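You operate a simulated robot arm through the tools that you are given. There is no shell and no other tool. Be economical: measure what you need, move in short steps, check, and stop when the job is done.

The job below is to be done with a simulated two-armed robot. You get a single attempt, and the scene is never put back.

TASK
Hold the white bike lamp on the hall table top steady with one hand and press the white bike lamp button to switch it on with the other.

The check looks at the end state, three seconds after you hand in, the way a careful person would. Anything else that was tipped, shoved, dropped, spilled or broken makes it a failure.

THE ROBOT
Two 7-joint arms with two-finger grippers on one trunk, on a base that drives. Base frame: it is fixed to the floor where the robot stands at the start and does not move with it; the origin is under the middle of the robot, x ahead of it, y to its left, z up. Units: mm, rad, N and s.
The left shoulder is at the start at [24, 217, 1105], the right one opposite. With the tool pointing down near the work surface each hand reaches from about 200 to 760 mm from the robot's upright axis, wherever it stands, measured 20 degrees to its own side. Places, roughly: white bike lamp button [500, 200, 800]. Payload 2.2 kg a hand.
Tool frame (each hand has its own): the origin (TCP) lies between the finger pads and is the grasp point; the fingertips stand 19 mm ahead of it; z points along the fingers, y is the line along which they close. The gripper opens to 116 mm. The gripper's body begins 70 mm behind the TCP.
Orientation is that of the tool frame in the base frame, as a unit quaternion [w, x, y, z]. With the fingers straight down and closing along the base's y, the tool's x points along the base's -x, its y along +y and its z along -z.

THE INTERFACE
- The arms move only by the tool move_arm. It takes "left_steps", "right_steps" or both (then of equal length, played together; a hand with none holds still); each is one flat list of numbers, 6 for each row, row after row: the shift along the tool's x, y, z in units of 150 mm (1.0 is 150 mm), then the turn, a rotation vector about the tool's x, y, z in units of 180 degrees (1.0 is 180 degrees). In form: [tx, ty, tz, rx, ry, rz, tx, ty, tz, rx, ry, rz, ...]. A call has 1 to 12 rows; each row is the pose to reach, as a shift and turn from the pose commanded when the call began, along the tool's axes at that moment. "left_grip" and "right_grip" are, for a hand that has rows, the opening in per cent of the stroke, from 0 (shut) to 100 (fully open), set as the call begins (left out, the last holds). A call with a number of a shift or a turn outside -1 to 1 is refused whole. Each row takes 0.2 s and may step no farther than 50 mm and 0.15 rad from the row before; otherwise, or with a gripper value out of range, the whole call is refused. A pose out of reach is approached as far as the arm can. The call stops where the force on the tool passes 40 N (or 10 N more than at its start, if that is more) or the arm is blocked; 0.2 s more then pass. Each finger halts on what it meets, pressing with about 33 N; the grip force reading is that of the motor and also rises with nothing between the fingers. The clock runs only during rows and for 0.2 s after the last one: add rows that repeat a pose to give the fingers time. It gives the time, the measured TCP pose, the force on the tool (base axes), the opening and the grip force at its end, in the units of the frame above (readings bear some noise), with the torque about the TCP (base axes, N m) and any sound that the robot's microphone picked up.
- Cameras (640 x 400 px; columns grow to the right, rows downward): "scene" is now at [123.9, 20.2, 1293.9]; the picture's right is [0.25, -0.97, 0.00], its down [-0.42, -0.11, -0.90] and it looks along [0.87, 0.23, -0.43] (base axes); focal length 239 px, centre (320, 200). "left" rides on the left gripper at [69, 15, -97] in its tool frame; the picture's right is [-0.21, 0.98, 0.00], its down [-0.76, -0.17, -0.63] and it looks along [-0.62, -0.14, 0.77] (tool axes); focal length 251 px, centre (320, 200). "right" rides on the right gripper at [69, -15, -97] in its tool frame; the picture's right is [0.21, 0.98, 0.00], its down [-0.76, 0.17, -0.63] and it looks along [-0.62, 0.14, 0.77] (tool axes); focal length 251 px, centre (320, 200).
- snapshot(camera): a new picture of that camera. No time passes.
- move_column(by): slides the trunk up (or, below 0, down) by that many mm; the arms and the scene camera ride with it, the base frame stays. It gives what a move gives, with no picture.
- roll_base(legs): drives the robot by 1 to 6 legs, each [ahead, left, turn to the left] in mm, mm and rad, along the robot's own axes; the way and the turn of a leg run together, so that a leg with both is an arc; at most 1500 mm and 3.142 rad a leg. The arms and the cameras ride along, it lands a little off, and it stops where it bumps. It gives what a move gives.
- pan_tilt(pan, tilt): turns the head with the scene camera to pan (to the left, within 1.396 rad either way) and tilt (down, from -0.506 to 1.204), counted from straight ahead of the robot. It gives what a move gives.
- locate(camera, pixels): for up to 12 pixels [column, row] of the newest picture of that camera ("zoom" is the newest enlarged one), the place [x, y, z] in the base frame of the surface seen there, good to about 2 mm, but the place of the scene camera against the robot may be out by one fixed shift of up to 12 mm in any direction. No time passes.
- enlarge(camera, box): a new picture of the part [left, top, right, bottom] of that camera's present view, enlarged. No time passes.
- job_done(): hands the job in; it is judged then, once.

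Work in short steps. Measure before you move; look again where a grasp or a placing could have gone wrong, and mend it. You have 80 turns and 70 pictures in all, those below and enlarged ones among them. Open the grippers and draw the arms clear of the work before you hand the job in, unless the task says otherwise; then end with one line.

The tools are called as a command line: name --argument value ..., lists and objects as JSON in quotes. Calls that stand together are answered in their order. move_arm: Moves the arms, as the interface text tells. Its arguments: {"type":"object","properties":{"left_steps":{"type":"array","items":{"type":"number"}},"left_grip":{"type":"number"},"right_steps":{"type":"array","items":{"type":"number"}},"right_grip":{"type":"number"}},"required":[]} The other tools are called the same way: move_column (by) slides the trunk up or down; roll_base (legs) drives the base; pan_tilt (pan, tilt) turns the head that bears the scene camera; snapshot (camera) takes a picture; locate (camera, pixels) gives the place of the surface under pixels of a picture; enlarge (camera, box) takes an enlarged picture of a part of a camera's view; job_done () hands the job in.

At the start:

```text
time_s: 0.0
left_position: [424.8, 403.5, 1181.8]
left_tcp_rot: [-0.001, 0.0, 1.0, -0.002]
left_ft_force: [-0.7, -0.1, 0.4]
left_moment: [-0.03, 0.01, 0.01]
left_finger_gap: 115.8
left_gripper_force: 0.3
right_position: [399.5, -36.0, 1210.7]
right_tcp_rot: [0.0, -0.001, 1.0, -0.001]
right_ft_force: [-0.3, 0.4, -0.2]
right_moment: [-0.02, 0.0, 0.03]
right_finger_gap: 115.9
right_gripper_force: 0.1
trunk travel left (down, up): [-250.0, 240.0]
robot x, y, heading: [0.8, 1.9, 0.001]
head pan, tilt: [0.253, 0.44]
```

scene: 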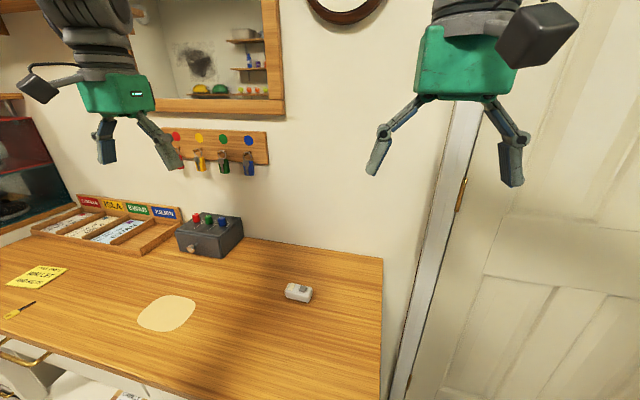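
right: 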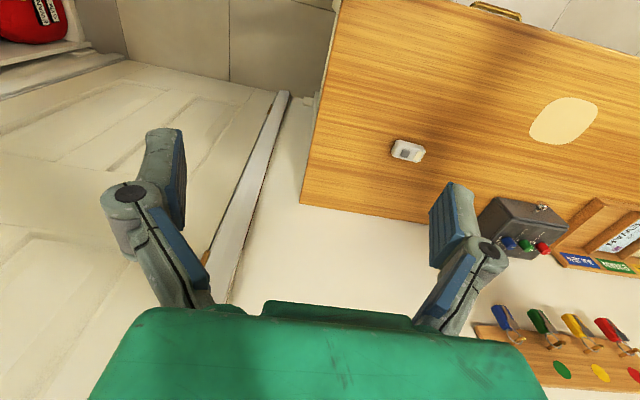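
left: 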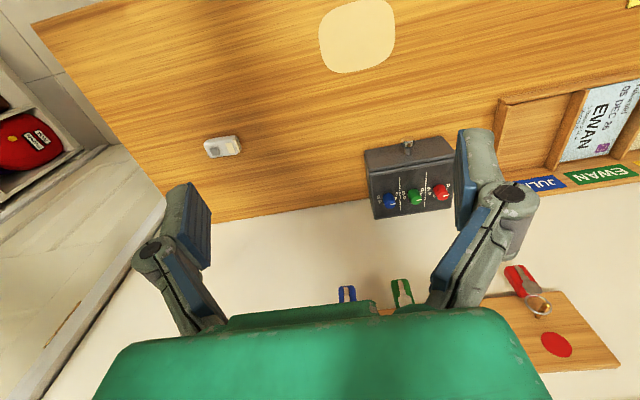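

The lamp shows at about (298,292) in the scene picture. I enlarge it to measure.

enlarge --camera "scene" --box '[260, 265, 340, 315]'

enlarge --camera "left" --box '[182, 120, 262, 170]'

```text
8.00 times, centred on (300, 290) of scene
```

zoom: 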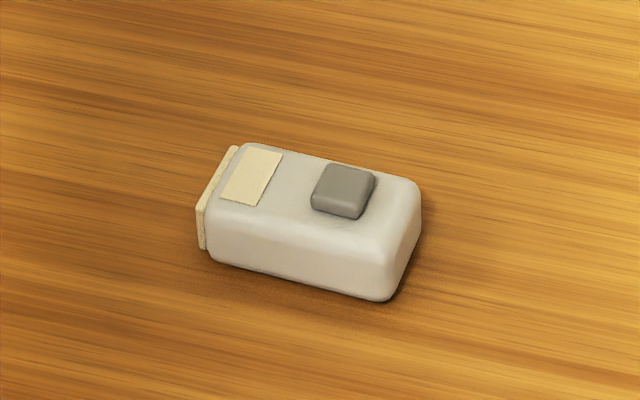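

```text
8.00 times, centred on (222, 145) of left
```

zoom: 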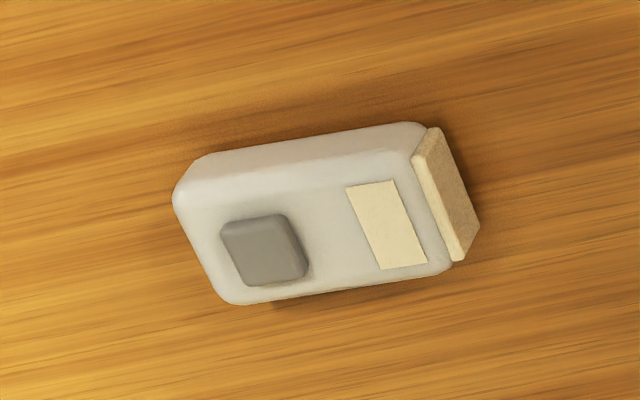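

I locate the button, label, lens and corners, plus the table, in the left enlargement (button about (262,250), lens about (435,195)).

locate --camera "zoom" --pixels '[[264, 248], [388, 225], [430, 200], [205, 160], [415, 130], [235, 298], [440, 265], [178, 195], [320, 215], [320, 60], [350, 350], [472, 225]]'

locate --camera "scene" --pixels '[[303, 287], [290, 285], [298, 310], [320, 260], [215, 240], [378, 262]]'

```text
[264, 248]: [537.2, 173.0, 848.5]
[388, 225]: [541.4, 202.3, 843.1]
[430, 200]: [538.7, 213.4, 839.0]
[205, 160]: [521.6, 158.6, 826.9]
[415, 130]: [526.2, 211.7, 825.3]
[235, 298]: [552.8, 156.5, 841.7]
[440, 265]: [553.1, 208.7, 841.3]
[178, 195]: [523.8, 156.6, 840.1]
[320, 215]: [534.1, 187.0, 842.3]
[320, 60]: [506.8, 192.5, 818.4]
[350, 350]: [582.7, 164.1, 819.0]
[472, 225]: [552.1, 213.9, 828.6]
```

```text
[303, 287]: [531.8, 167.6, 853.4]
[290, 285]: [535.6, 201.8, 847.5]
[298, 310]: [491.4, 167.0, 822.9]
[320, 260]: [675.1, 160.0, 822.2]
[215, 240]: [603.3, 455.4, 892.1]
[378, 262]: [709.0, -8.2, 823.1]
```

The lamp is about 58×30×24 mm, long side along y, centred near (538,186), table z≈818, with the button at (537,173,848). I'll drive 150 mm left so both hands reach easily.

roll_base --legs '[[0, 150, 0]]'

```text
time_s: 1.4
left_position: [424.1, 517.1, 1192.2]
left_tcp_rot: [0.001, 0.003, 1.0, 0.013]
left_ft_force: [0.2, -0.8, 0.1]
left_moment: [0.08, 0.06, 0.0]
left_finger_gap: 115.8
left_gripper_force: 0.2
right_position: [398.2, 76.9, 1209.8]
right_tcp_rot: [0.0, 0.002, 1.0, 0.013]
right_ft_force: [-0.3, -1.8, -0.4]
right_moment: [0.15, 0.09, -0.02]
right_finger_gap: 115.7
right_gripper_force: 0.2
trunk travel left (down, up): [-250.0, 240.0]
robot x, y, heading: [0.9, 146.8, -0.004]
head pan, tilt: [0.253, 0.44]
```

The base moved about 146 mm. Now I yaw both hands 90° (left tool x to +y, right tool x to −y) and shut the right gripper.

move_arm --left_steps '[0, 0, 0, 0, 0, 0.0455, 0, 0, 0, 0, 0, 0.091, 0, 0, 0, 0, 0, 0.1364, 0, 0, 0, 0, 0, 0.1818, 0, 0, 0, 0, 0, 0.2273, 0, 0, 0, 0, 0, 0.2727, 0, 0, 0, 0, 0, 0.3182, 0, 0, 0, 0, 0, 0.3636, 0, 0, 0, 0, 0, 0.4091, 0, 0, 0, 0, 0, 0.4545, 0, 0, 0, 0, 0, 0.5, 0, 0, 0, 0, 0, 0.5]' --right_steps '[0, 0, 0, 0, 0, -0.0455, 0, 0, 0, 0, 0, -0.091, 0, 0, 0, 0, 0, -0.1364, 0, 0, 0, 0, 0, -0.1818, 0, 0, 0, 0, 0, -0.2273, 0, 0, 0, 0, 0, -0.2727, 0, 0, 0, 0, 0, -0.3182, 0, 0, 0, 0, 0, -0.3636, 0, 0, 0, 0, 0, -0.4091, 0, 0, 0, 0, 0, -0.4545, 0, 0, 0, 0, 0, -0.5, 0, 0, 0, 0, 0, -0.5]' --right_grip 0

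```text
time_s: 4.2
left_position: [414.2, 609.4, 1162.2]
left_tcp_rot: [0.021, 0.708, 0.706, -0.018]
left_ft_force: [-0.2, 3.1, -1.1]
left_moment: [-0.24, -0.05, 0.02]
left_finger_gap: 116.0
left_gripper_force: 0.2
right_position: [342.1, 175.1, 1193.2]
right_tcp_rot: [-0.015, -0.706, 0.708, -0.021]
right_ft_force: [-1.6, 1.7, -0.7]
right_moment: [-0.17, -0.18, -0.02]
right_finger_gap: 0.0
right_gripper_force: 28.4
right hand out of reach, approached as far as the arm can: row 10, 11, 12
trunk travel left (down, up): [-250.0, 240.0]
robot x, y, heading: [-3.8, 146.2, 0.001]
head pan, tilt: [0.253, 0.44]
stopped in row 12 (right hand): the arm was blocked; the commanded pose is now the measured one
```

Both hands are yawed now. Next I tilt them (left 40°, right 25°, bodies leaning apart) while lowering.

move_arm --left_steps '[-0.2, 0, 0.18, 0, -0.0444, 0, -0.4, 0, 0.36, 0, -0.0889, 0, -0.6, 0, 0.54, 0, -0.1333, 0, -0.8, 0, 0.72, 0, -0.1778, 0, -1, 0, 0.9, 0, -0.2222, 0, -1, 0, 0.9, 0, -0.2222, 0]' --right_steps '[0.1, -0.1, 0.2, 0, -0.0278, 0, 0.2, -0.2, 0.4, 0, -0.0556, 0, 0.3, -0.3, 0.6, 0, -0.0833, 0, 0.4, -0.4, 0.8, 0, -0.1111, 0, 0.5, -0.5, 1, 0, -0.1389, 0, 0.5, -0.5, 1, 0, -0.1389, 0]'

```text
time_s: 5.8
left_position: [413.1, 416.1, 1040.6]
left_tcp_rot: [0.253, 0.665, 0.657, -0.25]
left_ft_force: [-0.1, 0.9, 0.8]
left_moment: [-0.07, -0.01, 0.02]
left_finger_gap: 116.0
left_gripper_force: 0.0
right_position: [351.3, 80.3, 1063.3]
right_tcp_rot: [0.148, -0.688, 0.697, 0.139]
right_ft_force: [-0.1, 0.8, 0.4]
right_moment: [-0.06, -0.03, -0.01]
right_finger_gap: 0.3
right_gripper_force: 28.6
right hand out of reach, approached as far as the arm can: row 3, 4, 5, 6
trunk travel left (down, up): [-250.0, 240.0]
robot x, y, heading: [3.8, 130.6, -0.001]
head pan, tilt: [0.253, 0.44]
stopped in row 6 (left hand): the arm was blocked; the commanded pose is now the measured one
```

Right reports reach limits and left reports blocked, and I want to see why. I take a scene picture and both hand pictures.

snapshot --camera "scene"

snapshot --camera "left"

snapshot --camera "right"

```text
64 pictures are left
```

scene: 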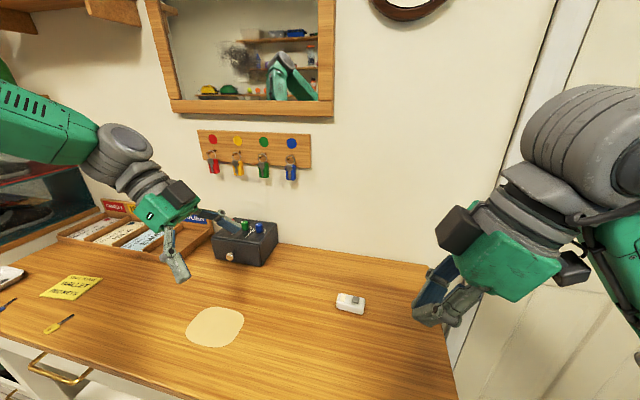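

```text
63 pictures are left
```

left: 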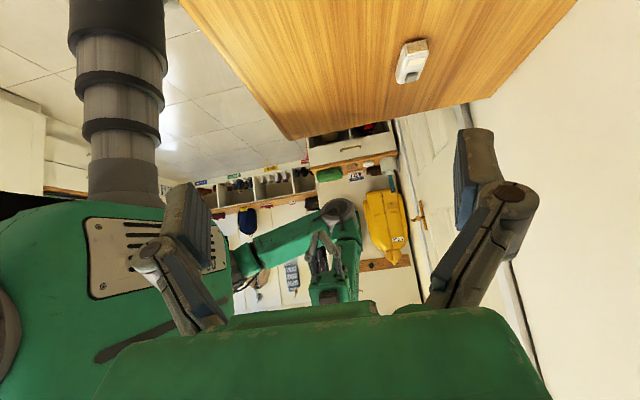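

```text
62 pictures are left
```

right: 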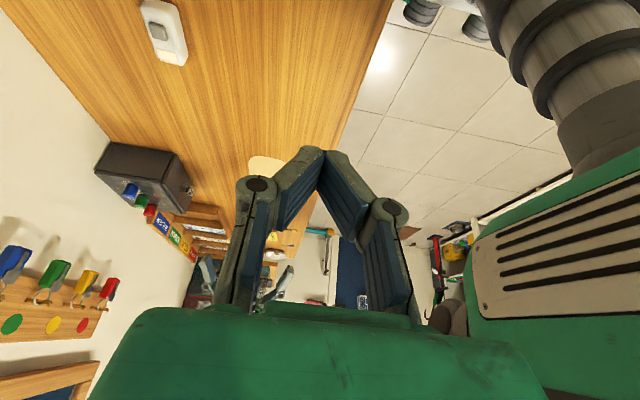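

Nothing is touching. I locate the lamp again from both hand cameras (left (412,60), right (160,30)) to check the frame after driving.

locate --camera "left" --pixels '[[411, 75], [413, 52], [440, 75]]'

locate --camera "right" --pixels '[[157, 31], [170, 50], [200, 100], [157, 5]]'

locate --camera "scene" --pixels '[[354, 300], [343, 300]]'

```text
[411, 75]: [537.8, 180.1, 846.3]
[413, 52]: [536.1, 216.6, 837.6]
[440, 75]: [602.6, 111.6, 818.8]
```

```text
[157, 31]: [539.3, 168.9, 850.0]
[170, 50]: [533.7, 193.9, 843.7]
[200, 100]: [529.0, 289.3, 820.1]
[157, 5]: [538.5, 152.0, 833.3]
```

```text
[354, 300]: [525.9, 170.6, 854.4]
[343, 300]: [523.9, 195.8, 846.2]
```

The hand cameras agree with the first measurement: lamp centre near (538,186), button (538,173,849). I move the left hand most of the way to its pregrasp, easing the tilt to 30° to keep its camera off the table, with fingers at 58 mm.

move_arm --left_steps '[-0.047, 0.126, 0.191, 0, 0.0129, 0, -0.093, 0.251, 0.383, 0, 0.0258, 0, -0.14, 0.377, 0.574, 0, 0.0387, 0, -0.186, 0.502, 0.766, 0, 0.0516, 0, -0.233, 0.628, 0.957, 0, 0.0645, 0, -0.233, 0.628, 0.957, 0, 0.0645, 0]' --left_grip 50

```text
time_s: 7.4
left_position: [506.7, 273.5, 960.3]
left_tcp_rot: [0.182, 0.69, 0.678, -0.176]
left_ft_force: [0.0, 1.3, 0.1]
left_moment: [-0.02, -0.01, 0.01]
left_finger_gap: 58.1
left_gripper_force: 0.0
right_position: [349.0, 59.0, 1063.0]
right_tcp_rot: [0.152, -0.686, 0.697, 0.141]
right_ft_force: [-0.8, 0.4, 0.3]
right_moment: [-0.06, 0.0, -0.02]
right_finger_gap: 0.0
right_gripper_force: 28.4
trunk travel left (down, up): [-250.0, 240.0]
robot x, y, heading: [1.0, 123.3, -0.009]
head pan, tilt: [0.253, 0.44]
stopped in row 6 (left hand): the arm was blocked; the commanded pose is now the measured one
```

The held right hand shifted about −21 mm in y, so the base may be drifting. I issue a still move to see whether it continues.

move_arm --left_steps '[0, 0, 0, 0, 0, 0, 0, 0, 0, 0, 0, 0, 0, 0, 0, 0, 0, 0, 0, 0, 0, 0, 0, 0]'

```text
time_s: 8.4
left_position: [507.2, 293.8, 957.1]
left_tcp_rot: [0.188, 0.687, 0.678, -0.183]
left_ft_force: [0.5, 0.9, 0.3]
left_moment: [-0.08, 0.03, -0.04]
left_finger_gap: 57.9
left_gripper_force: 0.1
right_position: [348.6, 81.1, 1064.7]
right_tcp_rot: [0.145, -0.689, 0.697, 0.135]
right_ft_force: [-0.9, 0.8, 0.2]
right_moment: [-0.01, -0.06, 0.03]
right_finger_gap: 0.0
right_gripper_force: 28.9
trunk travel left (down, up): [-250.0, 240.0]
robot x, y, heading: [1.0, 124.1, 0.0]
head pan, tilt: [0.253, 0.44]
```

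It swung back +20 mm: the trunk or base is swaying. I wait more with still rows to see if it settles.

move_arm --left_steps '[0, 0, 0, 0, 0, 0]'

move_arm --left_steps '[0, 0, 0, 0, 0, 0, 0, 0, 0, 0, 0, 0]'

move_arm --left_steps '[0, 0, 0, 0, 0, 0, 0, 0, 0, 0, 0, 0, 0, 0, 0, 0, 0, 0, 0, 0, 0, 0, 0, 0, 0, 0, 0, 0, 0, 0, 0, 0, 0, 0, 0, 0]'

```text
time_s: 8.8
left_position: [507.0, 246.2, 963.1]
left_tcp_rot: [0.176, 0.694, 0.678, -0.169]
left_ft_force: [-0.2, -2.1, -0.2]
left_moment: [0.13, -0.03, 0.01]
left_finger_gap: 57.8
left_gripper_force: 0.0
right_position: [350.9, 31.3, 1061.0]
right_tcp_rot: [0.158, -0.683, 0.698, 0.146]
right_ft_force: [1.3, -0.3, -0.4]
right_moment: [0.06, 0.05, 0.03]
right_finger_gap: 0.0
right_gripper_force: 28.6
trunk travel left (down, up): [-250.0, 240.0]
robot x, y, heading: [-2.6, 114.2, -0.001]
head pan, tilt: [0.253, 0.44]
```

```text
time_s: 9.4
left_position: [508.1, 278.4, 958.1]
left_tcp_rot: [0.185, 0.689, 0.678, -0.177]
left_ft_force: [-0.1, -0.5, -0.5]
left_moment: [-0.04, 0.0, -0.01]
left_finger_gap: 58.0
left_gripper_force: 0.1
right_position: [350.2, 66.8, 1063.9]
right_tcp_rot: [0.149, -0.686, 0.698, 0.138]
right_ft_force: [0.3, 0.5, 1.0]
right_moment: [-0.01, -0.04, 0.01]
right_finger_gap: 0.0
right_gripper_force: 28.7
trunk travel left (down, up): [-250.0, 240.0]
robot x, y, heading: [3.1, 126.1, -0.002]
head pan, tilt: [0.253, 0.44]
```

```text
time_s: 10.8
left_position: [507.2, 284.1, 957.6]
left_tcp_rot: [0.185, 0.688, 0.678, -0.18]
left_ft_force: [0.5, 0.9, 0.1]
left_moment: [-0.09, 0.0, -0.01]
left_finger_gap: 57.8
left_gripper_force: 0.0
right_position: [350.2, 70.2, 1064.6]
right_tcp_rot: [0.149, -0.688, 0.697, 0.137]
right_ft_force: [-0.1, 0.2, 0.2]
right_moment: [-0.07, -0.02, 0.0]
right_finger_gap: 0.0
right_gripper_force: 28.1
trunk travel left (down, up): [-250.0, 240.0]
robot x, y, heading: [2.2, 124.7, 0.0]
head pan, tilt: [0.253, 0.44]
```

The robot rocks sideways after the drive. I wait in longer stretches until the readings settle.

move_arm --left_steps '[0, 0, 0, 0, 0, 0, 0, 0, 0, 0, 0, 0, 0, 0, 0, 0, 0, 0, 0, 0, 0, 0, 0, 0, 0, 0, 0, 0, 0, 0, 0, 0, 0, 0, 0, 0, 0, 0, 0, 0, 0, 0, 0, 0, 0, 0, 0, 0, 0, 0, 0, 0, 0, 0, 0, 0, 0, 0, 0, 0, 0, 0, 0, 0, 0, 0, 0, 0, 0, 0, 0, 0]'

move_arm --left_steps '[0, 0, 0, 0, 0, 0]'

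move_arm --left_steps '[0, 0, 0, 0, 0, 0]'

move_arm --left_steps '[0, 0, 0, 0, 0, 0]'

```text
time_s: 13.4
left_position: [507.6, 284.7, 957.8]
left_tcp_rot: [0.186, 0.689, 0.677, -0.18]
left_ft_force: [-0.2, 0.0, 0.8]
left_moment: [-0.05, 0.03, 0.01]
left_finger_gap: 57.9
left_gripper_force: 0.1
right_position: [350.7, 71.9, 1064.5]
right_tcp_rot: [0.148, -0.687, 0.698, 0.138]
right_ft_force: [0.0, 0.6, 0.4]
right_moment: [0.02, 0.01, 0.0]
right_finger_gap: 0.0
right_gripper_force: 28.5
trunk travel left (down, up): [-250.0, 240.0]
robot x, y, heading: [2.2, 122.8, -0.003]
head pan, tilt: [0.253, 0.44]
```

```text
time_s: 13.8
left_position: [506.7, 256.0, 962.5]
left_tcp_rot: [0.179, 0.692, 0.678, -0.172]
left_ft_force: [-0.4, -0.6, 0.3]
left_moment: [0.07, -0.01, 0.02]
left_finger_gap: 58.0
left_gripper_force: 0.0
right_position: [350.4, 40.9, 1062.2]
right_tcp_rot: [0.156, -0.685, 0.697, 0.145]
right_ft_force: [0.0, -0.2, 0.2]
right_moment: [0.02, 0.05, 0.0]
right_finger_gap: 0.0
right_gripper_force: 28.7
trunk travel left (down, up): [-250.0, 240.0]
robot x, y, heading: [2.5, 121.6, -0.001]
head pan, tilt: [0.253, 0.44]
```

```text
time_s: 14.2
left_position: [507.4, 282.1, 957.6]
left_tcp_rot: [0.185, 0.689, 0.678, -0.179]
left_ft_force: [0.3, 0.5, 0.8]
left_moment: [-0.04, 0.02, 0.0]
left_finger_gap: 57.8
left_gripper_force: 0.2
right_position: [350.6, 68.9, 1063.2]
right_tcp_rot: [0.149, -0.687, 0.697, 0.139]
right_ft_force: [-0.3, 0.6, 0.5]
right_moment: [-0.02, 0.03, -0.04]
right_finger_gap: 0.0
right_gripper_force: 28.4
trunk travel left (down, up): [-250.0, 240.0]
robot x, y, heading: [1.7, 125.0, -0.004]
head pan, tilt: [0.253, 0.44]
```

```text
time_s: 14.6
left_position: [507.5, 257.9, 961.8]
left_tcp_rot: [0.179, 0.692, 0.678, -0.171]
left_ft_force: [0.7, -1.1, 0.0]
left_moment: [0.05, -0.02, -0.03]
left_finger_gap: 58.0
left_gripper_force: 0.0
right_position: [349.8, 42.7, 1062.4]
right_tcp_rot: [0.155, -0.685, 0.697, 0.144]
right_ft_force: [0.8, -0.7, 0.0]
right_moment: [0.03, 0.03, 0.02]
right_finger_gap: 0.1
right_gripper_force: 28.3
trunk travel left (down, up): [-250.0, 240.0]
robot x, y, heading: [3.1, 117.4, -0.007]
head pan, tilt: [0.253, 0.44]
```

The sway is a decaying 0.8 s oscillation (±24 → ±13 mm). I wait in longer stretches.

move_arm --left_steps '[0, 0, 0, 0, 0, 0, 0, 0, 0, 0, 0, 0, 0, 0, 0, 0, 0, 0, 0, 0, 0, 0, 0, 0, 0, 0, 0, 0, 0, 0, 0, 0, 0, 0, 0, 0, 0, 0, 0, 0, 0, 0, 0, 0, 0, 0, 0, 0, 0, 0, 0, 0, 0, 0, 0, 0, 0, 0, 0, 0, 0, 0, 0, 0, 0, 0, 0, 0, 0, 0, 0, 0]'

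move_arm --left_steps '[0, 0, 0, 0, 0, 0, 0, 0, 0, 0, 0, 0, 0, 0, 0, 0, 0, 0, 0, 0, 0, 0, 0, 0, 0, 0, 0, 0, 0, 0, 0, 0, 0, 0, 0, 0, 0, 0, 0, 0, 0, 0, 0, 0, 0, 0, 0, 0, 0, 0, 0, 0, 0, 0, 0, 0, 0, 0, 0, 0, 0, 0, 0, 0, 0, 0, 0, 0, 0, 0, 0, 0]'

move_arm --left_steps '[0, 0, 0, 0, 0, 0, 0, 0, 0, 0, 0, 0, 0, 0, 0, 0, 0, 0, 0, 0, 0, 0, 0, 0, 0, 0, 0, 0, 0, 0, 0, 0, 0, 0, 0, 0, 0, 0, 0, 0, 0, 0, 0, 0, 0, 0, 0, 0, 0, 0, 0, 0, 0, 0, 0, 0, 0, 0, 0, 0, 0, 0, 0, 0, 0, 0, 0, 0, 0, 0, 0, 0]'

move_arm --left_steps '[0, 0, 0, 0, 0, 0, 0, 0, 0, 0, 0, 0, 0, 0, 0, 0, 0, 0, 0, 0, 0, 0, 0, 0, 0, 0, 0, 0, 0, 0, 0, 0, 0, 0, 0, 0, 0, 0, 0, 0, 0, 0, 0, 0, 0, 0, 0, 0, 0, 0, 0, 0, 0, 0, 0, 0, 0, 0, 0, 0, 0, 0, 0, 0, 0, 0, 0, 0, 0, 0, 0, 0]'

move_arm --left_steps '[0, 0, 0, 0, 0, 0, 0, 0, 0, 0, 0, 0, 0, 0, 0, 0, 0, 0, 0, 0, 0, 0, 0, 0, 0, 0, 0, 0, 0, 0, 0, 0, 0, 0, 0, 0, 0, 0, 0, 0, 0, 0, 0, 0, 0, 0, 0, 0, 0, 0, 0, 0, 0, 0, 0, 0, 0, 0, 0, 0, 0, 0, 0, 0, 0, 0, 0, 0, 0, 0, 0, 0]'

move_arm --left_steps '[0, 0, 0, 0, 0, 0]'

move_arm --left_steps '[0, 0, 0, 0, 0, 0]'

```text
time_s: 17.2
left_position: [506.5, 263.3, 960.3]
left_tcp_rot: [0.181, 0.691, 0.678, -0.174]
left_ft_force: [-0.3, -1.5, 0.0]
left_moment: [0.02, 0.03, -0.01]
left_finger_gap: 58.1
left_gripper_force: 0.0
right_position: [350.2, 48.2, 1063.2]
right_tcp_rot: [0.153, -0.687, 0.696, 0.144]
right_ft_force: [-0.7, -0.1, -0.2]
right_moment: [0.04, -0.01, 0.0]
right_finger_gap: 0.0
right_gripper_force: 28.7
trunk travel left (down, up): [-250.0, 240.0]
robot x, y, heading: [4.1, 121.1, -0.002]
head pan, tilt: [0.253, 0.44]
```

```text
time_s: 19.8
left_position: [508.0, 269.5, 959.6]
left_tcp_rot: [0.182, 0.691, 0.677, -0.176]
left_ft_force: [-0.5, 0.1, 0.5]
left_moment: [0.01, 0.0, 0.03]
left_finger_gap: 57.8
left_gripper_force: 0.2
right_position: [349.8, 55.3, 1062.9]
right_tcp_rot: [0.152, -0.686, 0.698, 0.141]
right_ft_force: [-0.3, 0.2, 0.2]
right_moment: [0.01, 0.01, -0.01]
right_finger_gap: 0.2
right_gripper_force: 28.2
trunk travel left (down, up): [-250.0, 240.0]
robot x, y, heading: [0.5, 117.3, -0.005]
head pan, tilt: [0.253, 0.44]
```

```text
time_s: 22.4
left_position: [507.0, 269.4, 960.1]
left_tcp_rot: [0.182, 0.69, 0.678, -0.175]
left_ft_force: [-0.5, 0.1, 0.3]
left_moment: [0.02, 0.03, 0.0]
left_finger_gap: 58.0
left_gripper_force: 0.0
right_position: [350.9, 57.0, 1063.0]
right_tcp_rot: [0.151, -0.686, 0.698, 0.141]
right_ft_force: [-0.3, 1.0, 0.5]
right_moment: [0.01, -0.01, 0.0]
right_finger_gap: 0.0
right_gripper_force: 28.5
trunk travel left (down, up): [-250.0, 240.0]
robot x, y, heading: [-1.6, 120.3, -0.009]
head pan, tilt: [0.253, 0.44]
```

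```text
time_s: 25.0
left_position: [507.5, 268.6, 960.2]
left_tcp_rot: [0.183, 0.69, 0.678, -0.175]
left_ft_force: [0.1, 0.4, -0.4]
left_moment: [0.02, 0.0, 0.02]
left_finger_gap: 57.7
left_gripper_force: 0.1
right_position: [351.4, 55.9, 1063.8]
right_tcp_rot: [0.151, -0.686, 0.697, 0.142]
right_ft_force: [0.4, 0.0, 0.0]
right_moment: [0.02, 0.02, -0.04]
right_finger_gap: 0.0
right_gripper_force: 28.5
trunk travel left (down, up): [-250.0, 240.0]
robot x, y, heading: [0.9, 119.9, 0.004]
head pan, tilt: [0.253, 0.44]
```

```text
time_s: 27.6
left_position: [506.0, 269.6, 959.7]
left_tcp_rot: [0.182, 0.691, 0.677, -0.176]
left_ft_force: [0.5, 0.7, 0.7]
left_moment: [-0.01, 0.0, 0.02]
left_finger_gap: 58.0
left_gripper_force: 0.0
right_position: [350.1, 55.4, 1063.2]
right_tcp_rot: [0.151, -0.686, 0.697, 0.141]
right_ft_force: [0.8, 0.1, -0.5]
right_moment: [-0.03, -0.01, 0.02]
right_finger_gap: 0.0
right_gripper_force: 28.2
trunk travel left (down, up): [-250.0, 240.0]
robot x, y, heading: [2.6, 120.6, -0.002]
head pan, tilt: [0.253, 0.44]
```

```text
time_s: 28.0
left_position: [507.5, 269.6, 960.0]
left_tcp_rot: [0.182, 0.691, 0.677, -0.176]
left_ft_force: [-0.9, -0.2, -0.3]
left_moment: [0.03, 0.02, -0.01]
left_finger_gap: 57.9
left_gripper_force: 0.0
right_position: [349.7, 55.4, 1062.6]
right_tcp_rot: [0.152, -0.686, 0.698, 0.141]
right_ft_force: [0.4, -0.2, -0.3]
right_moment: [-0.01, -0.04, 0.03]
right_finger_gap: 0.1
right_gripper_force: 28.1
trunk travel left (down, up): [-250.0, 240.0]
robot x, y, heading: [-0.0, 118.9, -0.001]
head pan, tilt: [0.253, 0.44]
```

```text
time_s: 28.4
left_position: [507.0, 269.3, 960.0]
left_tcp_rot: [0.183, 0.69, 0.678, -0.176]
left_ft_force: [-0.2, -0.9, 0.4]
left_moment: [-0.04, 0.0, 0.0]
left_finger_gap: 58.1
left_gripper_force: 0.0
right_position: [349.2, 55.3, 1062.4]
right_tcp_rot: [0.151, -0.686, 0.697, 0.141]
right_ft_force: [0.6, -0.3, 0.4]
right_moment: [0.0, 0.0, 0.04]
right_finger_gap: 0.0
right_gripper_force: 28.2
trunk travel left (down, up): [-250.0, 240.0]
robot x, y, heading: [4.2, 121.2, -0.003]
head pan, tilt: [0.253, 0.44]
```

The robot has settled. I ease the left hand slowly to the pregrasp near (538,246,920), then check.

move_arm --left_steps '[0, 0.02, 0.03, 0, 0, 0, 0, 0.05, 0.075, 0, 0, 0, 0, 0.08, 0.12, 0, 0, 0, 0, 0.11, 0.166, 0, 0, 0, 0, 0.14, 0.211, 0, 0, 0, 0, 0.165, 0.25, 0, 0, 0, 0, 0.185, 0.28, 0, 0, 0, 0, 0.198, 0.3, 0, 0, 0, 0, 0.205, 0.309, 0, 0, 0, 0, 0.205, 0.309, 0, 0, 0, 0, 0.205, 0.309, 0, 0, 0, 0, 0.205, 0.309, 0, 0, 0]'

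snapshot --camera "left"

snapshot --camera "scene"

```text
time_s: 31.0
left_position: [538.0, 246.6, 919.5]
left_tcp_rot: [0.182, 0.691, 0.677, -0.176]
left_ft_force: [-0.1, -0.5, 0.0]
left_moment: [0.0, -0.03, 0.07]
left_finger_gap: 58.0
left_gripper_force: 0.0
right_position: [350.2, 56.1, 1062.8]
right_tcp_rot: [0.152, -0.686, 0.698, 0.141]
right_ft_force: [-0.6, 0.7, 0.7]
right_moment: [-0.02, 0.01, 0.01]
right_finger_gap: 0.0
right_gripper_force: 28.2
trunk travel left (down, up): [-250.0, 240.0]
robot x, y, heading: [1.9, 122.9, 0.0]
head pan, tilt: [0.253, 0.44]
```

```text
61 pictures are left
```

left: 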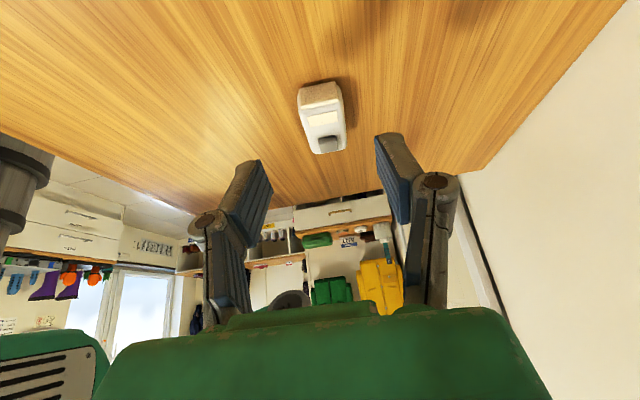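

```text
60 pictures are left
```

scene: 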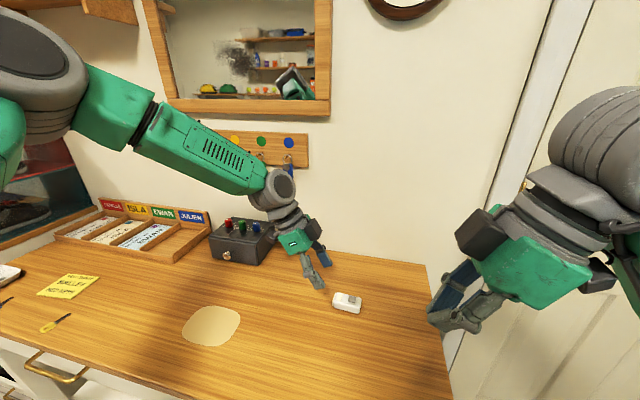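

The left hand is at its pregrasp with no sway. I refine the lamp pose from this closer view, and check the forearm against the control box at (240,240).

locate --camera "scene" --pixels '[[272, 232], [257, 226], [250, 192], [268, 200], [280, 235], [295, 243], [185, 165]]'

enlarge --camera "left" --box '[280, 70, 360, 170]'

```text
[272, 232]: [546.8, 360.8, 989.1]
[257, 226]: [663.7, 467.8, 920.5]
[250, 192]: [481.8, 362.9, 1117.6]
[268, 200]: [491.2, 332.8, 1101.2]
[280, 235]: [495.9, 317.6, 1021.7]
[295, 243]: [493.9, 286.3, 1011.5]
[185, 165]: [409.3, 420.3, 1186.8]
```

```text
4.00 times, centred on (320, 120) of left
```

zoom: 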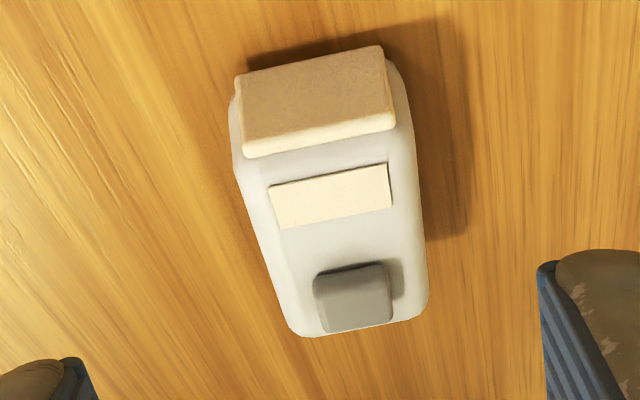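

The forearm clears the box. I measure the lamp's sides and lens corners in the zoom.

locate --camera "zoom" --pixels '[[245, 150], [392, 122], [300, 330], [424, 300], [240, 120], [405, 140], [352, 300], [330, 195], [270, 240], [418, 240], [500, 200]]'

```text
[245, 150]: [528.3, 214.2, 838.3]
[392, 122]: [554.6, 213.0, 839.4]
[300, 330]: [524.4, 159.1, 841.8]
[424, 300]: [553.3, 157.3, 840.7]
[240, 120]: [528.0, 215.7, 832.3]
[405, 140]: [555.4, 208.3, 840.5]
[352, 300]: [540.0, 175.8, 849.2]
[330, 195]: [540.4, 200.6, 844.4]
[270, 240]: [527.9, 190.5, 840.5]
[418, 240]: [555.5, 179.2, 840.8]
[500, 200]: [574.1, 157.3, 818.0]
```

The lamp's width runs x 524–556 (centre ≈540.5), with about 3° of yaw. I descend 87 mm along the fingers with a small correction, fingers still open.

move_arm --left_steps '[0, 0.004, 0.03, 0, 0, 0.003, -0.001, 0.014, 0.1, 0, 0, 0.01, -0.002, 0.0145, 0.18, 0, 0, 0.01, -0.002, 0.0145, 0.26, 0, 0, 0.01, -0.003, 0.0145, 0.34, 0, 0, 0.01, -0.003, 0.0145, 0.42, 0, 0, 0.01, -0.004, 0.0145, 0.48, 0, 0, 0.01, -0.005, 0.0145, 0.53, 0, 0, 0.01, -0.005, 0.0145, 0.565, 0, 0, 0.01, -0.005, 0.0145, 0.58, 0, 0, 0.01, -0.005, 0.0145, 0.584, 0, 0, 0.01, -0.005, 0.0145, 0.584, 0, 0, 0.01]'

snapshot --camera "left"

enlarge --camera "scene" --box '[270, 240, 400, 330]'

```text
time_s: 33.6
left_position: [540.7, 202.0, 843.9]
left_tcp_rot: [0.185, 0.701, 0.667, -0.172]
left_ft_force: [0.6, -0.2, -0.6]
left_moment: [0.03, -0.01, 0.01]
left_finger_gap: 57.8
left_gripper_force: 0.2
right_position: [350.0, 55.4, 1063.1]
right_tcp_rot: [0.152, -0.687, 0.697, 0.141]
right_ft_force: [-0.2, 0.8, -0.3]
right_moment: [-0.01, 0.03, -0.03]
right_finger_gap: 0.0
right_gripper_force: 28.3
trunk travel left (down, up): [-250.0, 240.0]
robot x, y, heading: [0.6, 122.0, -0.004]
head pan, tilt: [0.253, 0.44]
```

```text
58 pictures are left
```

left: 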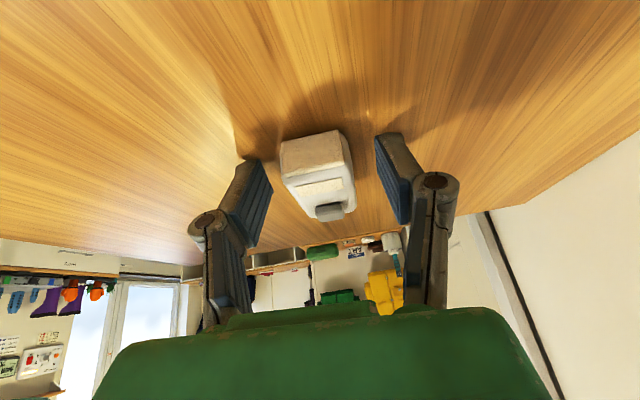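

```text
4.44 times, centred on (335, 285) of scene
```

zoom: 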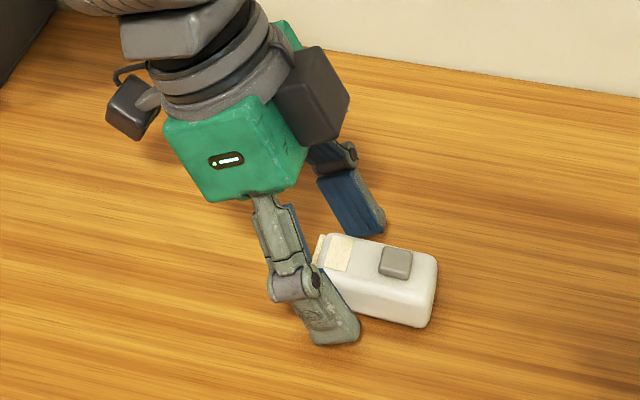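

The fingers straddle the lamp properly. Because arm motion can sway the robot, I first lift the left hand 45 mm and bring the right hand slowly halfway to its pre-press spot, before gripping anything.

move_arm --left_steps '[0, 0, -0.012, 0, 0, 0, 0, 0, -0.039, 0, 0, 0, 0, 0, -0.072, 0, 0, 0, 0, 0, -0.108, 0, 0, 0, 0, 0, -0.144, 0, 0, 0, 0, 0, -0.18, 0, 0, 0, 0, 0, -0.216, 0, 0, 0, 0, 0, -0.249, 0, 0, 0, 0, 0, -0.276, 0, 0, 0, 0, 0, -0.294, 0, 0, 0, 0, 0, -0.3, 0, 0, 0, 0, 0, -0.3, 0, 0, 0]' --right_steps '[-0.007, -0.025, 0.023, 0, 0, 0, -0.023, -0.081, 0.074, 0, 0, 0, -0.043, -0.149, 0.136, 0, 0, 0, -0.065, -0.223, 0.204, 0, 0, 0, -0.086, -0.298, 0.272, 0, 0, 0, -0.108, -0.372, 0.34, 0, 0, 0, -0.13, -0.446, 0.408, 0, 0, 0, -0.149, -0.515, 0.471, 0, 0, 0, -0.166, -0.57, 0.522, 0, 0, 0, -0.176, -0.608, 0.556, 0, 0, 0, -0.18, -0.62, 0.567, 0, 0, 0, -0.18, -0.62, 0.567, 0, 0, 0]'

```text
time_s: 36.2
left_position: [540.7, 225.1, 884.0]
left_tcp_rot: [0.186, 0.701, 0.667, -0.173]
left_ft_force: [-0.4, -0.6, -0.5]
left_moment: [-0.01, -0.01, -0.02]
left_finger_gap: 57.9
left_gripper_force: 0.0
right_position: [351.2, 106.6, 1006.2]
right_tcp_rot: [0.152, -0.686, 0.698, 0.141]
right_ft_force: [-0.9, -0.3, -0.1]
right_moment: [-0.01, 0.03, 0.01]
right_finger_gap: 0.0
right_gripper_force: 28.7
right hand out of reach, approached as far as the arm can: row 2, 3, 4, 5, 6, 7, 8, 9, 10, 11, 12
trunk travel left (down, up): [-250.0, 240.0]
robot x, y, heading: [-0.7, 120.4, -0.001]
head pan, tilt: [0.253, 0.44]
```

The right hand won't advance in x at this wrist yaw (likely a joint limit). A closed finger presses equally well at another yaw, so I turn it 40° back towards natural about the vertical, keeping the lean.

move_arm --right_steps '[0, 0, 0, 0.011, 0, 0.0255, 0, 0, 0, 0.022, 0, 0.051, 0, 0, 0, 0.033, 0, 0.0765, 0, 0, 0, 0.044, 0, 0.102, 0, 0, 0, 0.055, 0.001, 0.1275, 0, 0, 0, 0.066, 0.002, 0.153, 0, 0, 0, 0.077, 0.002, 0.1785, 0, 0, 0, 0.088, 0.002, 0.204, 0, 0, 0, 0.088, 0.002, 0.204, 0, 0, 0, 0.088, 0.002, 0.204]'

```text
time_s: 38.4
left_position: [541.4, 224.4, 883.2]
left_tcp_rot: [0.184, 0.701, 0.666, -0.173]
left_ft_force: [1.3, 0.1, 0.7]
left_moment: [0.04, -0.05, 0.02]
left_finger_gap: 57.9
left_gripper_force: 0.0
right_position: [351.0, 108.9, 1003.2]
right_tcp_rot: [0.191, -0.406, 0.89, 0.083]
right_ft_force: [0.7, -0.3, -0.5]
right_moment: [-0.01, -0.01, 0.01]
right_finger_gap: 0.2
right_gripper_force: 28.5
trunk travel left (down, up): [-250.0, 240.0]
robot x, y, heading: [1.7, 120.6, -0.001]
head pan, tilt: [0.253, 0.44]
```

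That yaw is reached. I now move the right hand slowly to its pre-press spot near (539,170,930).

move_arm --right_steps '[-0.033, -0.027, 0.036, 0, 0, 0, -0.1, -0.081, 0.109, 0, 0, 0, -0.192, -0.155, 0.209, 0, 0, 0, -0.292, -0.236, 0.319, 0, 0, 0, -0.392, -0.317, 0.428, 0, 0, 0, -0.491, -0.398, 0.537, 0, 0, 0, -0.591, -0.479, 0.646, 0, 0, 0, -0.683, -0.554, 0.746, 0, 0, 0, -0.758, -0.614, 0.828, 0, 0, 0, -0.808, -0.655, 0.883, 0, 0, 0, -0.833, -0.675, 0.91, 0, 0, 0, -0.833, -0.675, 0.91, 0, 0, 0]'

snapshot --camera "scene"

```text
time_s: 41.0
left_position: [540.4, 225.4, 883.5]
left_tcp_rot: [0.186, 0.701, 0.667, -0.173]
left_ft_force: [-0.5, -0.4, 0.3]
left_moment: [-0.02, -0.02, -0.04]
left_finger_gap: 57.9
left_gripper_force: 0.2
right_position: [538.7, 170.3, 930.0]
right_tcp_rot: [0.189, -0.406, 0.89, 0.083]
right_ft_force: [0.5, 0.6, 0.0]
right_moment: [0.03, 0.0, 0.0]
right_finger_gap: 0.1
right_gripper_force: 28.6
trunk travel left (down, up): [-250.0, 240.0]
robot x, y, heading: [-1.8, 120.1, -0.006]
head pan, tilt: [0.253, 0.44]
```

```text
56 pictures are left
```

scene: 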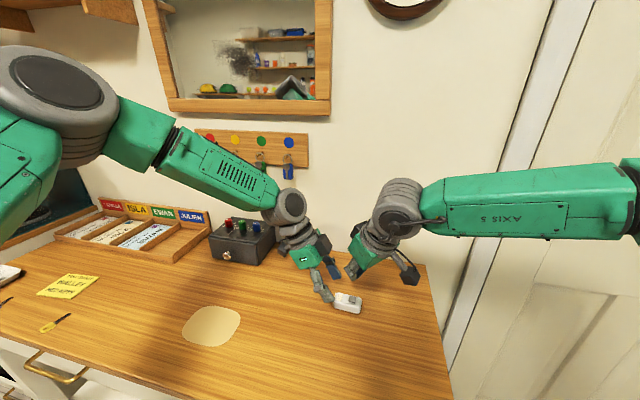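

Both hands are clear of each other. I lower the left hand back down around the lamp.

move_arm --left_steps '[0, 0, 0.012, 0, 0, 0, 0, 0, 0.039, 0, 0, 0, 0, 0, 0.072, 0, 0, 0, 0, 0, 0.108, 0, 0, 0, 0, 0, 0.144, 0, 0, 0, 0, 0, 0.18, 0, 0, 0, 0, 0, 0.216, 0, 0, 0, 0, 0, 0.249, 0, 0, 0, 0, 0, 0.276, 0, 0, 0, 0, 0, 0.294, 0, 0, 0, 0, 0, 0.3, 0, 0, 0, 0, 0, 0.3, 0, 0, 0]'

snapshot --camera "left"

snapshot --camera "right"

```text
time_s: 43.6
left_position: [541.1, 203.4, 843.6]
left_tcp_rot: [0.185, 0.702, 0.666, -0.174]
left_ft_force: [-0.1, -0.3, 0.3]
left_moment: [-0.02, 0.01, 0.02]
left_finger_gap: 57.9
left_gripper_force: 0.0
right_position: [539.1, 170.4, 930.7]
right_tcp_rot: [0.189, -0.405, 0.891, 0.084]
right_ft_force: [-0.8, 0.0, 0.8]
right_moment: [0.0, 0.02, 0.0]
right_finger_gap: 0.1
right_gripper_force: 28.4
trunk travel left (down, up): [-250.0, 240.0]
robot x, y, heading: [2.6, 120.4, 0.002]
head pan, tilt: [0.253, 0.44]
```

```text
55 pictures are left
```

left: 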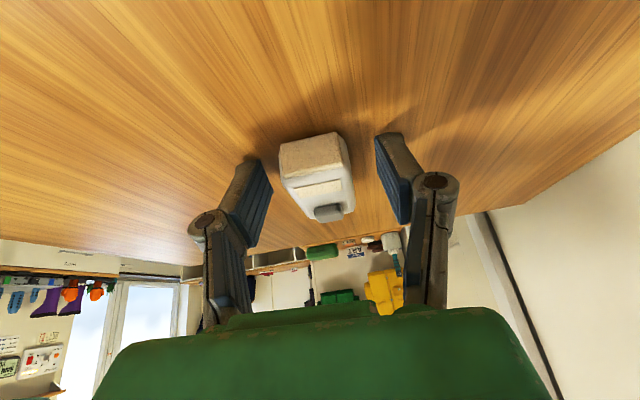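

```text
54 pictures are left
```

right: 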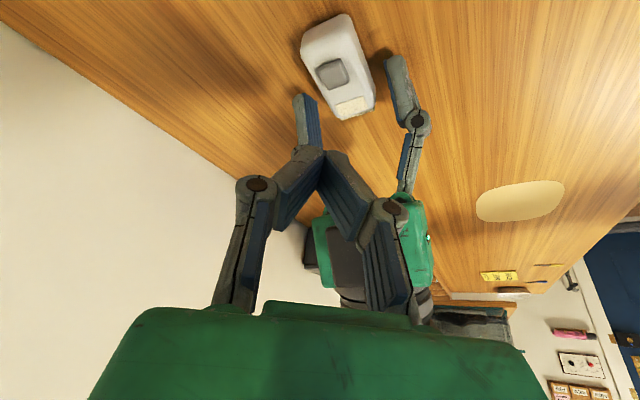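

The lamp sits between the left fingers. I locate the button once more from the right camera ((332,73)) and close the left gripper in place.

locate --camera "right" --pixels '[[332, 73], [318, 70], [346, 76], [330, 62], [336, 87], [323, 150]]'

move_arm --left_steps '[0, 0, 0, 0, 0, 0, 0, 0, 0, 0, 0, 0, 0, 0, 0, 0, 0, 0, 0, 0, 0, 0, 0, 0]' --left_grip 0

snapshot --camera "right"

```text
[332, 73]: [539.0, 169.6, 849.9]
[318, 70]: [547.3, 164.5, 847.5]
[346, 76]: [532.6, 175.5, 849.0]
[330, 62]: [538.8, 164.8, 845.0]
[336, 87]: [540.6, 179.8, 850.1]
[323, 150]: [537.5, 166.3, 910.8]
```

```text
time_s: 44.6
left_position: [541.0, 204.9, 844.4]
left_tcp_rot: [0.185, 0.701, 0.667, -0.173]
left_ft_force: [-1.2, -0.3, 1.5]
left_moment: [0.02, 0.11, 0.0]
left_finger_gap: 34.2
left_gripper_force: 32.7
right_position: [538.6, 171.1, 929.7]
right_tcp_rot: [0.189, -0.404, 0.891, 0.083]
right_ft_force: [0.6, -0.4, -0.7]
right_moment: [0.02, 0.0, -0.02]
right_finger_gap: 0.0
right_gripper_force: 28.2
trunk travel left (down, up): [-250.0, 240.0]
robot x, y, heading: [2.0, 124.4, 0.001]
head pan, tilt: [0.253, 0.44]
```

```text
53 pictures are left
```

right: 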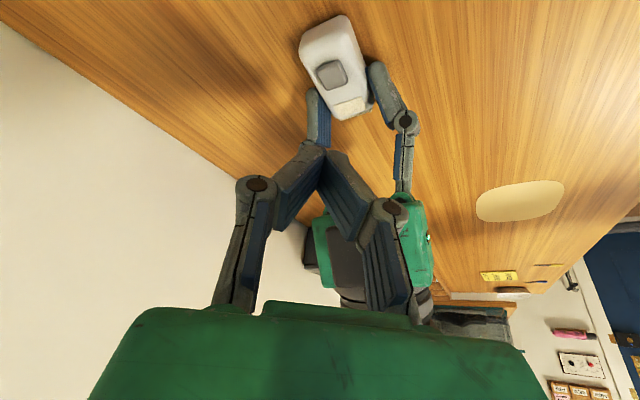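

The left hand grips (gap 34 mm, 33 N) and the lamp barely moved. I relocate the button at (331,74).

locate --camera "right" --pixels '[[331, 74], [319, 73], [344, 77], [327, 63], [335, 86]]'

```text
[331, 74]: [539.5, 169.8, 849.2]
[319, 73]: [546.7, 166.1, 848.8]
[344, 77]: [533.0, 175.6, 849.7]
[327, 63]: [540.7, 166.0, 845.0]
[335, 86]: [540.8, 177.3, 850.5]
```

Button centre is about (540,171.5,849). I lower the right finger to about 8 mm above it and look.

move_arm --right_steps '[0.006, 0, 0.016, 0, 0, 0, 0.02, 0, 0.055, 0, 0, 0, 0.04, 0, 0.11, 0, 0, 0, 0.06, 0, 0.165, 0, 0, 0, 0.08, 0, 0.22, 0, 0, 0, 0.097, 0, 0.265, 0, 0, 0, 0.109, 0, 0.3, 0, 0, 0, 0.115, 0, 0.315, 0, 0, 0, 0.115, 0, 0.315, 0, 0, 0]'

snapshot --camera "right"

enlarge --camera "scene" --box '[290, 230, 420, 320]'

```text
time_s: 46.6
left_position: [540.8, 203.1, 844.0]
left_tcp_rot: [0.185, 0.701, 0.667, -0.173]
left_ft_force: [-0.5, -0.6, 2.0]
left_moment: [-0.05, 0.09, 0.02]
left_finger_gap: 34.0
left_gripper_force: 33.1
right_position: [541.5, 172.1, 879.3]
right_tcp_rot: [0.189, -0.405, 0.891, 0.084]
right_ft_force: [-0.7, 0.1, 0.1]
right_moment: [0.0, -0.02, -0.01]
right_finger_gap: 0.0
right_gripper_force: 27.7
trunk travel left (down, up): [-250.0, 240.0]
robot x, y, heading: [-1.5, 121.7, -0.006]
head pan, tilt: [0.253, 0.44]
```

```text
52 pictures are left
```

right: 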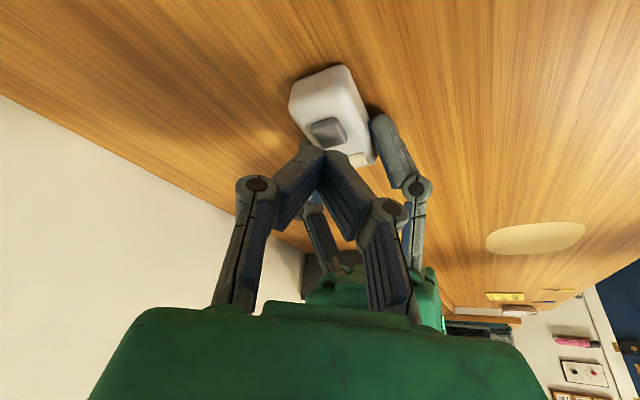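

```text
4.44 times, centred on (355, 275) of scene
```

zoom: 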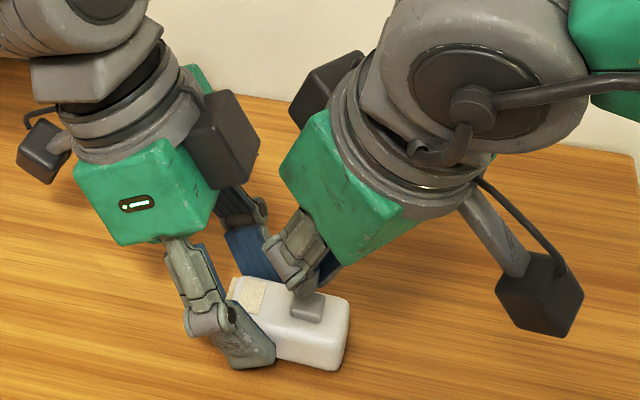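

The tip hovers just above; I want an enlarged right view to see the alignment.

enlarge --camera "right" --box '[280, 60, 380, 180]'

locate --camera "zoom" --pixels '[[260, 230], [290, 255], [240, 255], [280, 300], [340, 330], [200, 320], [300, 345]]'

```text
3.33 times, centred on (330, 120) of right
```

zoom: 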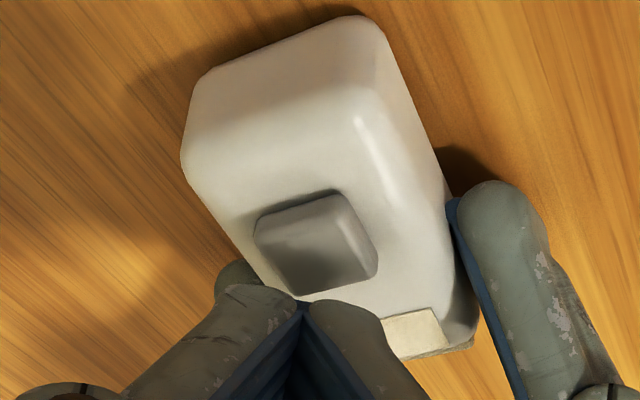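

```text
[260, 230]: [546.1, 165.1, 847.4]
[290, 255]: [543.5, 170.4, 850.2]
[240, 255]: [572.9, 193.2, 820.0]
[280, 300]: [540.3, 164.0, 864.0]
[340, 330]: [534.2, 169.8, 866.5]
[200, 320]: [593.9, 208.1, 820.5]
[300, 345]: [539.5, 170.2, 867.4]
```

The finger's lower edge is centred over the button. I press down slowly in ~1.6 mm rows to about z 868 and read the force.

move_arm --right_steps '[0.0036, 0.001, 0.01, 0, 0, 0, 0.007, 0.0015, 0.02, 0, 0, 0, 0.0107, 0.002, 0.03, 0, 0, 0, 0.0143, 0.003, 0.04, 0, 0, 0, 0.018, 0.004, 0.05, 0, 0, 0, 0.0215, 0.005, 0.06, 0, 0, 0, 0.025, 0.005, 0.069, 0, 0, 0]'

```text
time_s: 48.2
left_position: [540.3, 203.3, 843.5]
left_tcp_rot: [0.184, 0.701, 0.666, -0.173]
left_ft_force: [0.5, 0.0, 2.9]
left_moment: [-0.02, 0.09, 0.01]
left_finger_gap: 33.8
left_gripper_force: 32.8
right_position: [541.9, 173.5, 868.7]
right_tcp_rot: [0.189, -0.405, 0.891, 0.083]
right_ft_force: [-0.3, 0.7, 1.0]
right_moment: [-0.03, 0.03, -0.01]
right_finger_gap: 6.2
right_gripper_force: 28.6
trunk travel left (down, up): [-250.0, 240.0]
robot x, y, heading: [3.9, 120.2, -0.0]
head pan, tilt: [0.253, 0.44]
```

Contact is light (1 N), but the right finger gap reads 6.2 mm. I look closely.

enlarge --camera "right" --box '[280, 60, 380, 180]'

enlarge --camera "scene" --box '[315, 260, 385, 320]'

```text
3.33 times, centred on (330, 120) of right
```

zoom: 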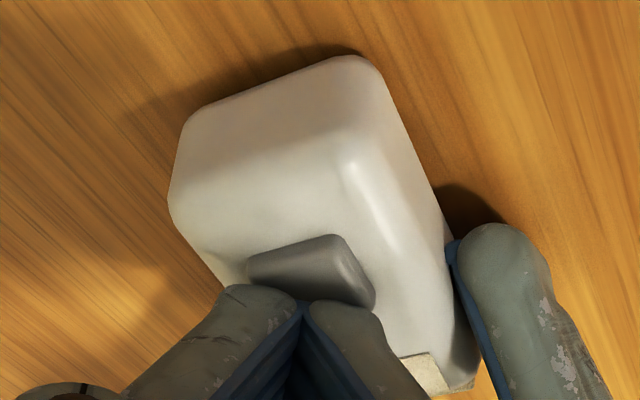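

```text
6.67 times, centred on (350, 290) of scene
```

zoom: 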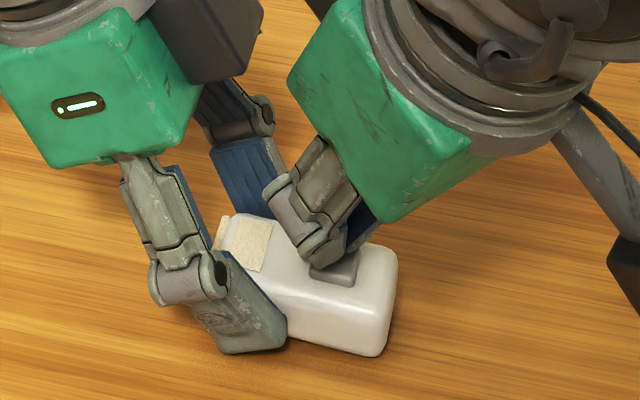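

The tips are on the button and still look closed, with almost no force. I press further in ~0.8 mm rows, up to 5 mm.

move_arm --right_steps '[0.002, 0, 0.005, 0, 0, 0, 0.0042, 0, 0.01, 0, 0, 0, 0.0065, 0, 0.015, 0, 0, 0, 0.009, 0, 0.02, 0, 0, 0, 0.011, 0, 0.025, 0, 0, 0, 0.0135, 0, 0.03, 0, 0, 0]'

enlarge --camera "scene" --box '[315, 260, 385, 320]'

```text
time_s: 49.6
left_position: [539.8, 204.9, 842.5]
left_tcp_rot: [0.185, 0.701, 0.667, -0.171]
left_ft_force: [3.7, -1.1, -0.5]
left_moment: [0.08, 0.16, 0.07]
left_finger_gap: 34.2
left_gripper_force: 33.6
right_position: [542.0, 172.1, 865.9]
right_tcp_rot: [0.19, -0.405, 0.89, 0.084]
right_ft_force: [-1.0, 0.6, 9.5]
right_moment: [-0.02, 0.1, -0.01]
right_finger_gap: 6.1
right_gripper_force: 28.0
trunk travel left (down, up): [-250.0, 240.0]
robot x, y, heading: [0.9, 120.7, -0.002]
head pan, tilt: [0.253, 0.44]
heard: click
```

```text
6.67 times, centred on (350, 290) of scene
```

zoom: 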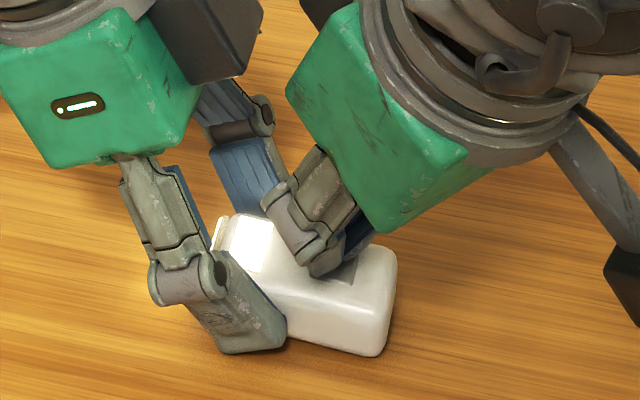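

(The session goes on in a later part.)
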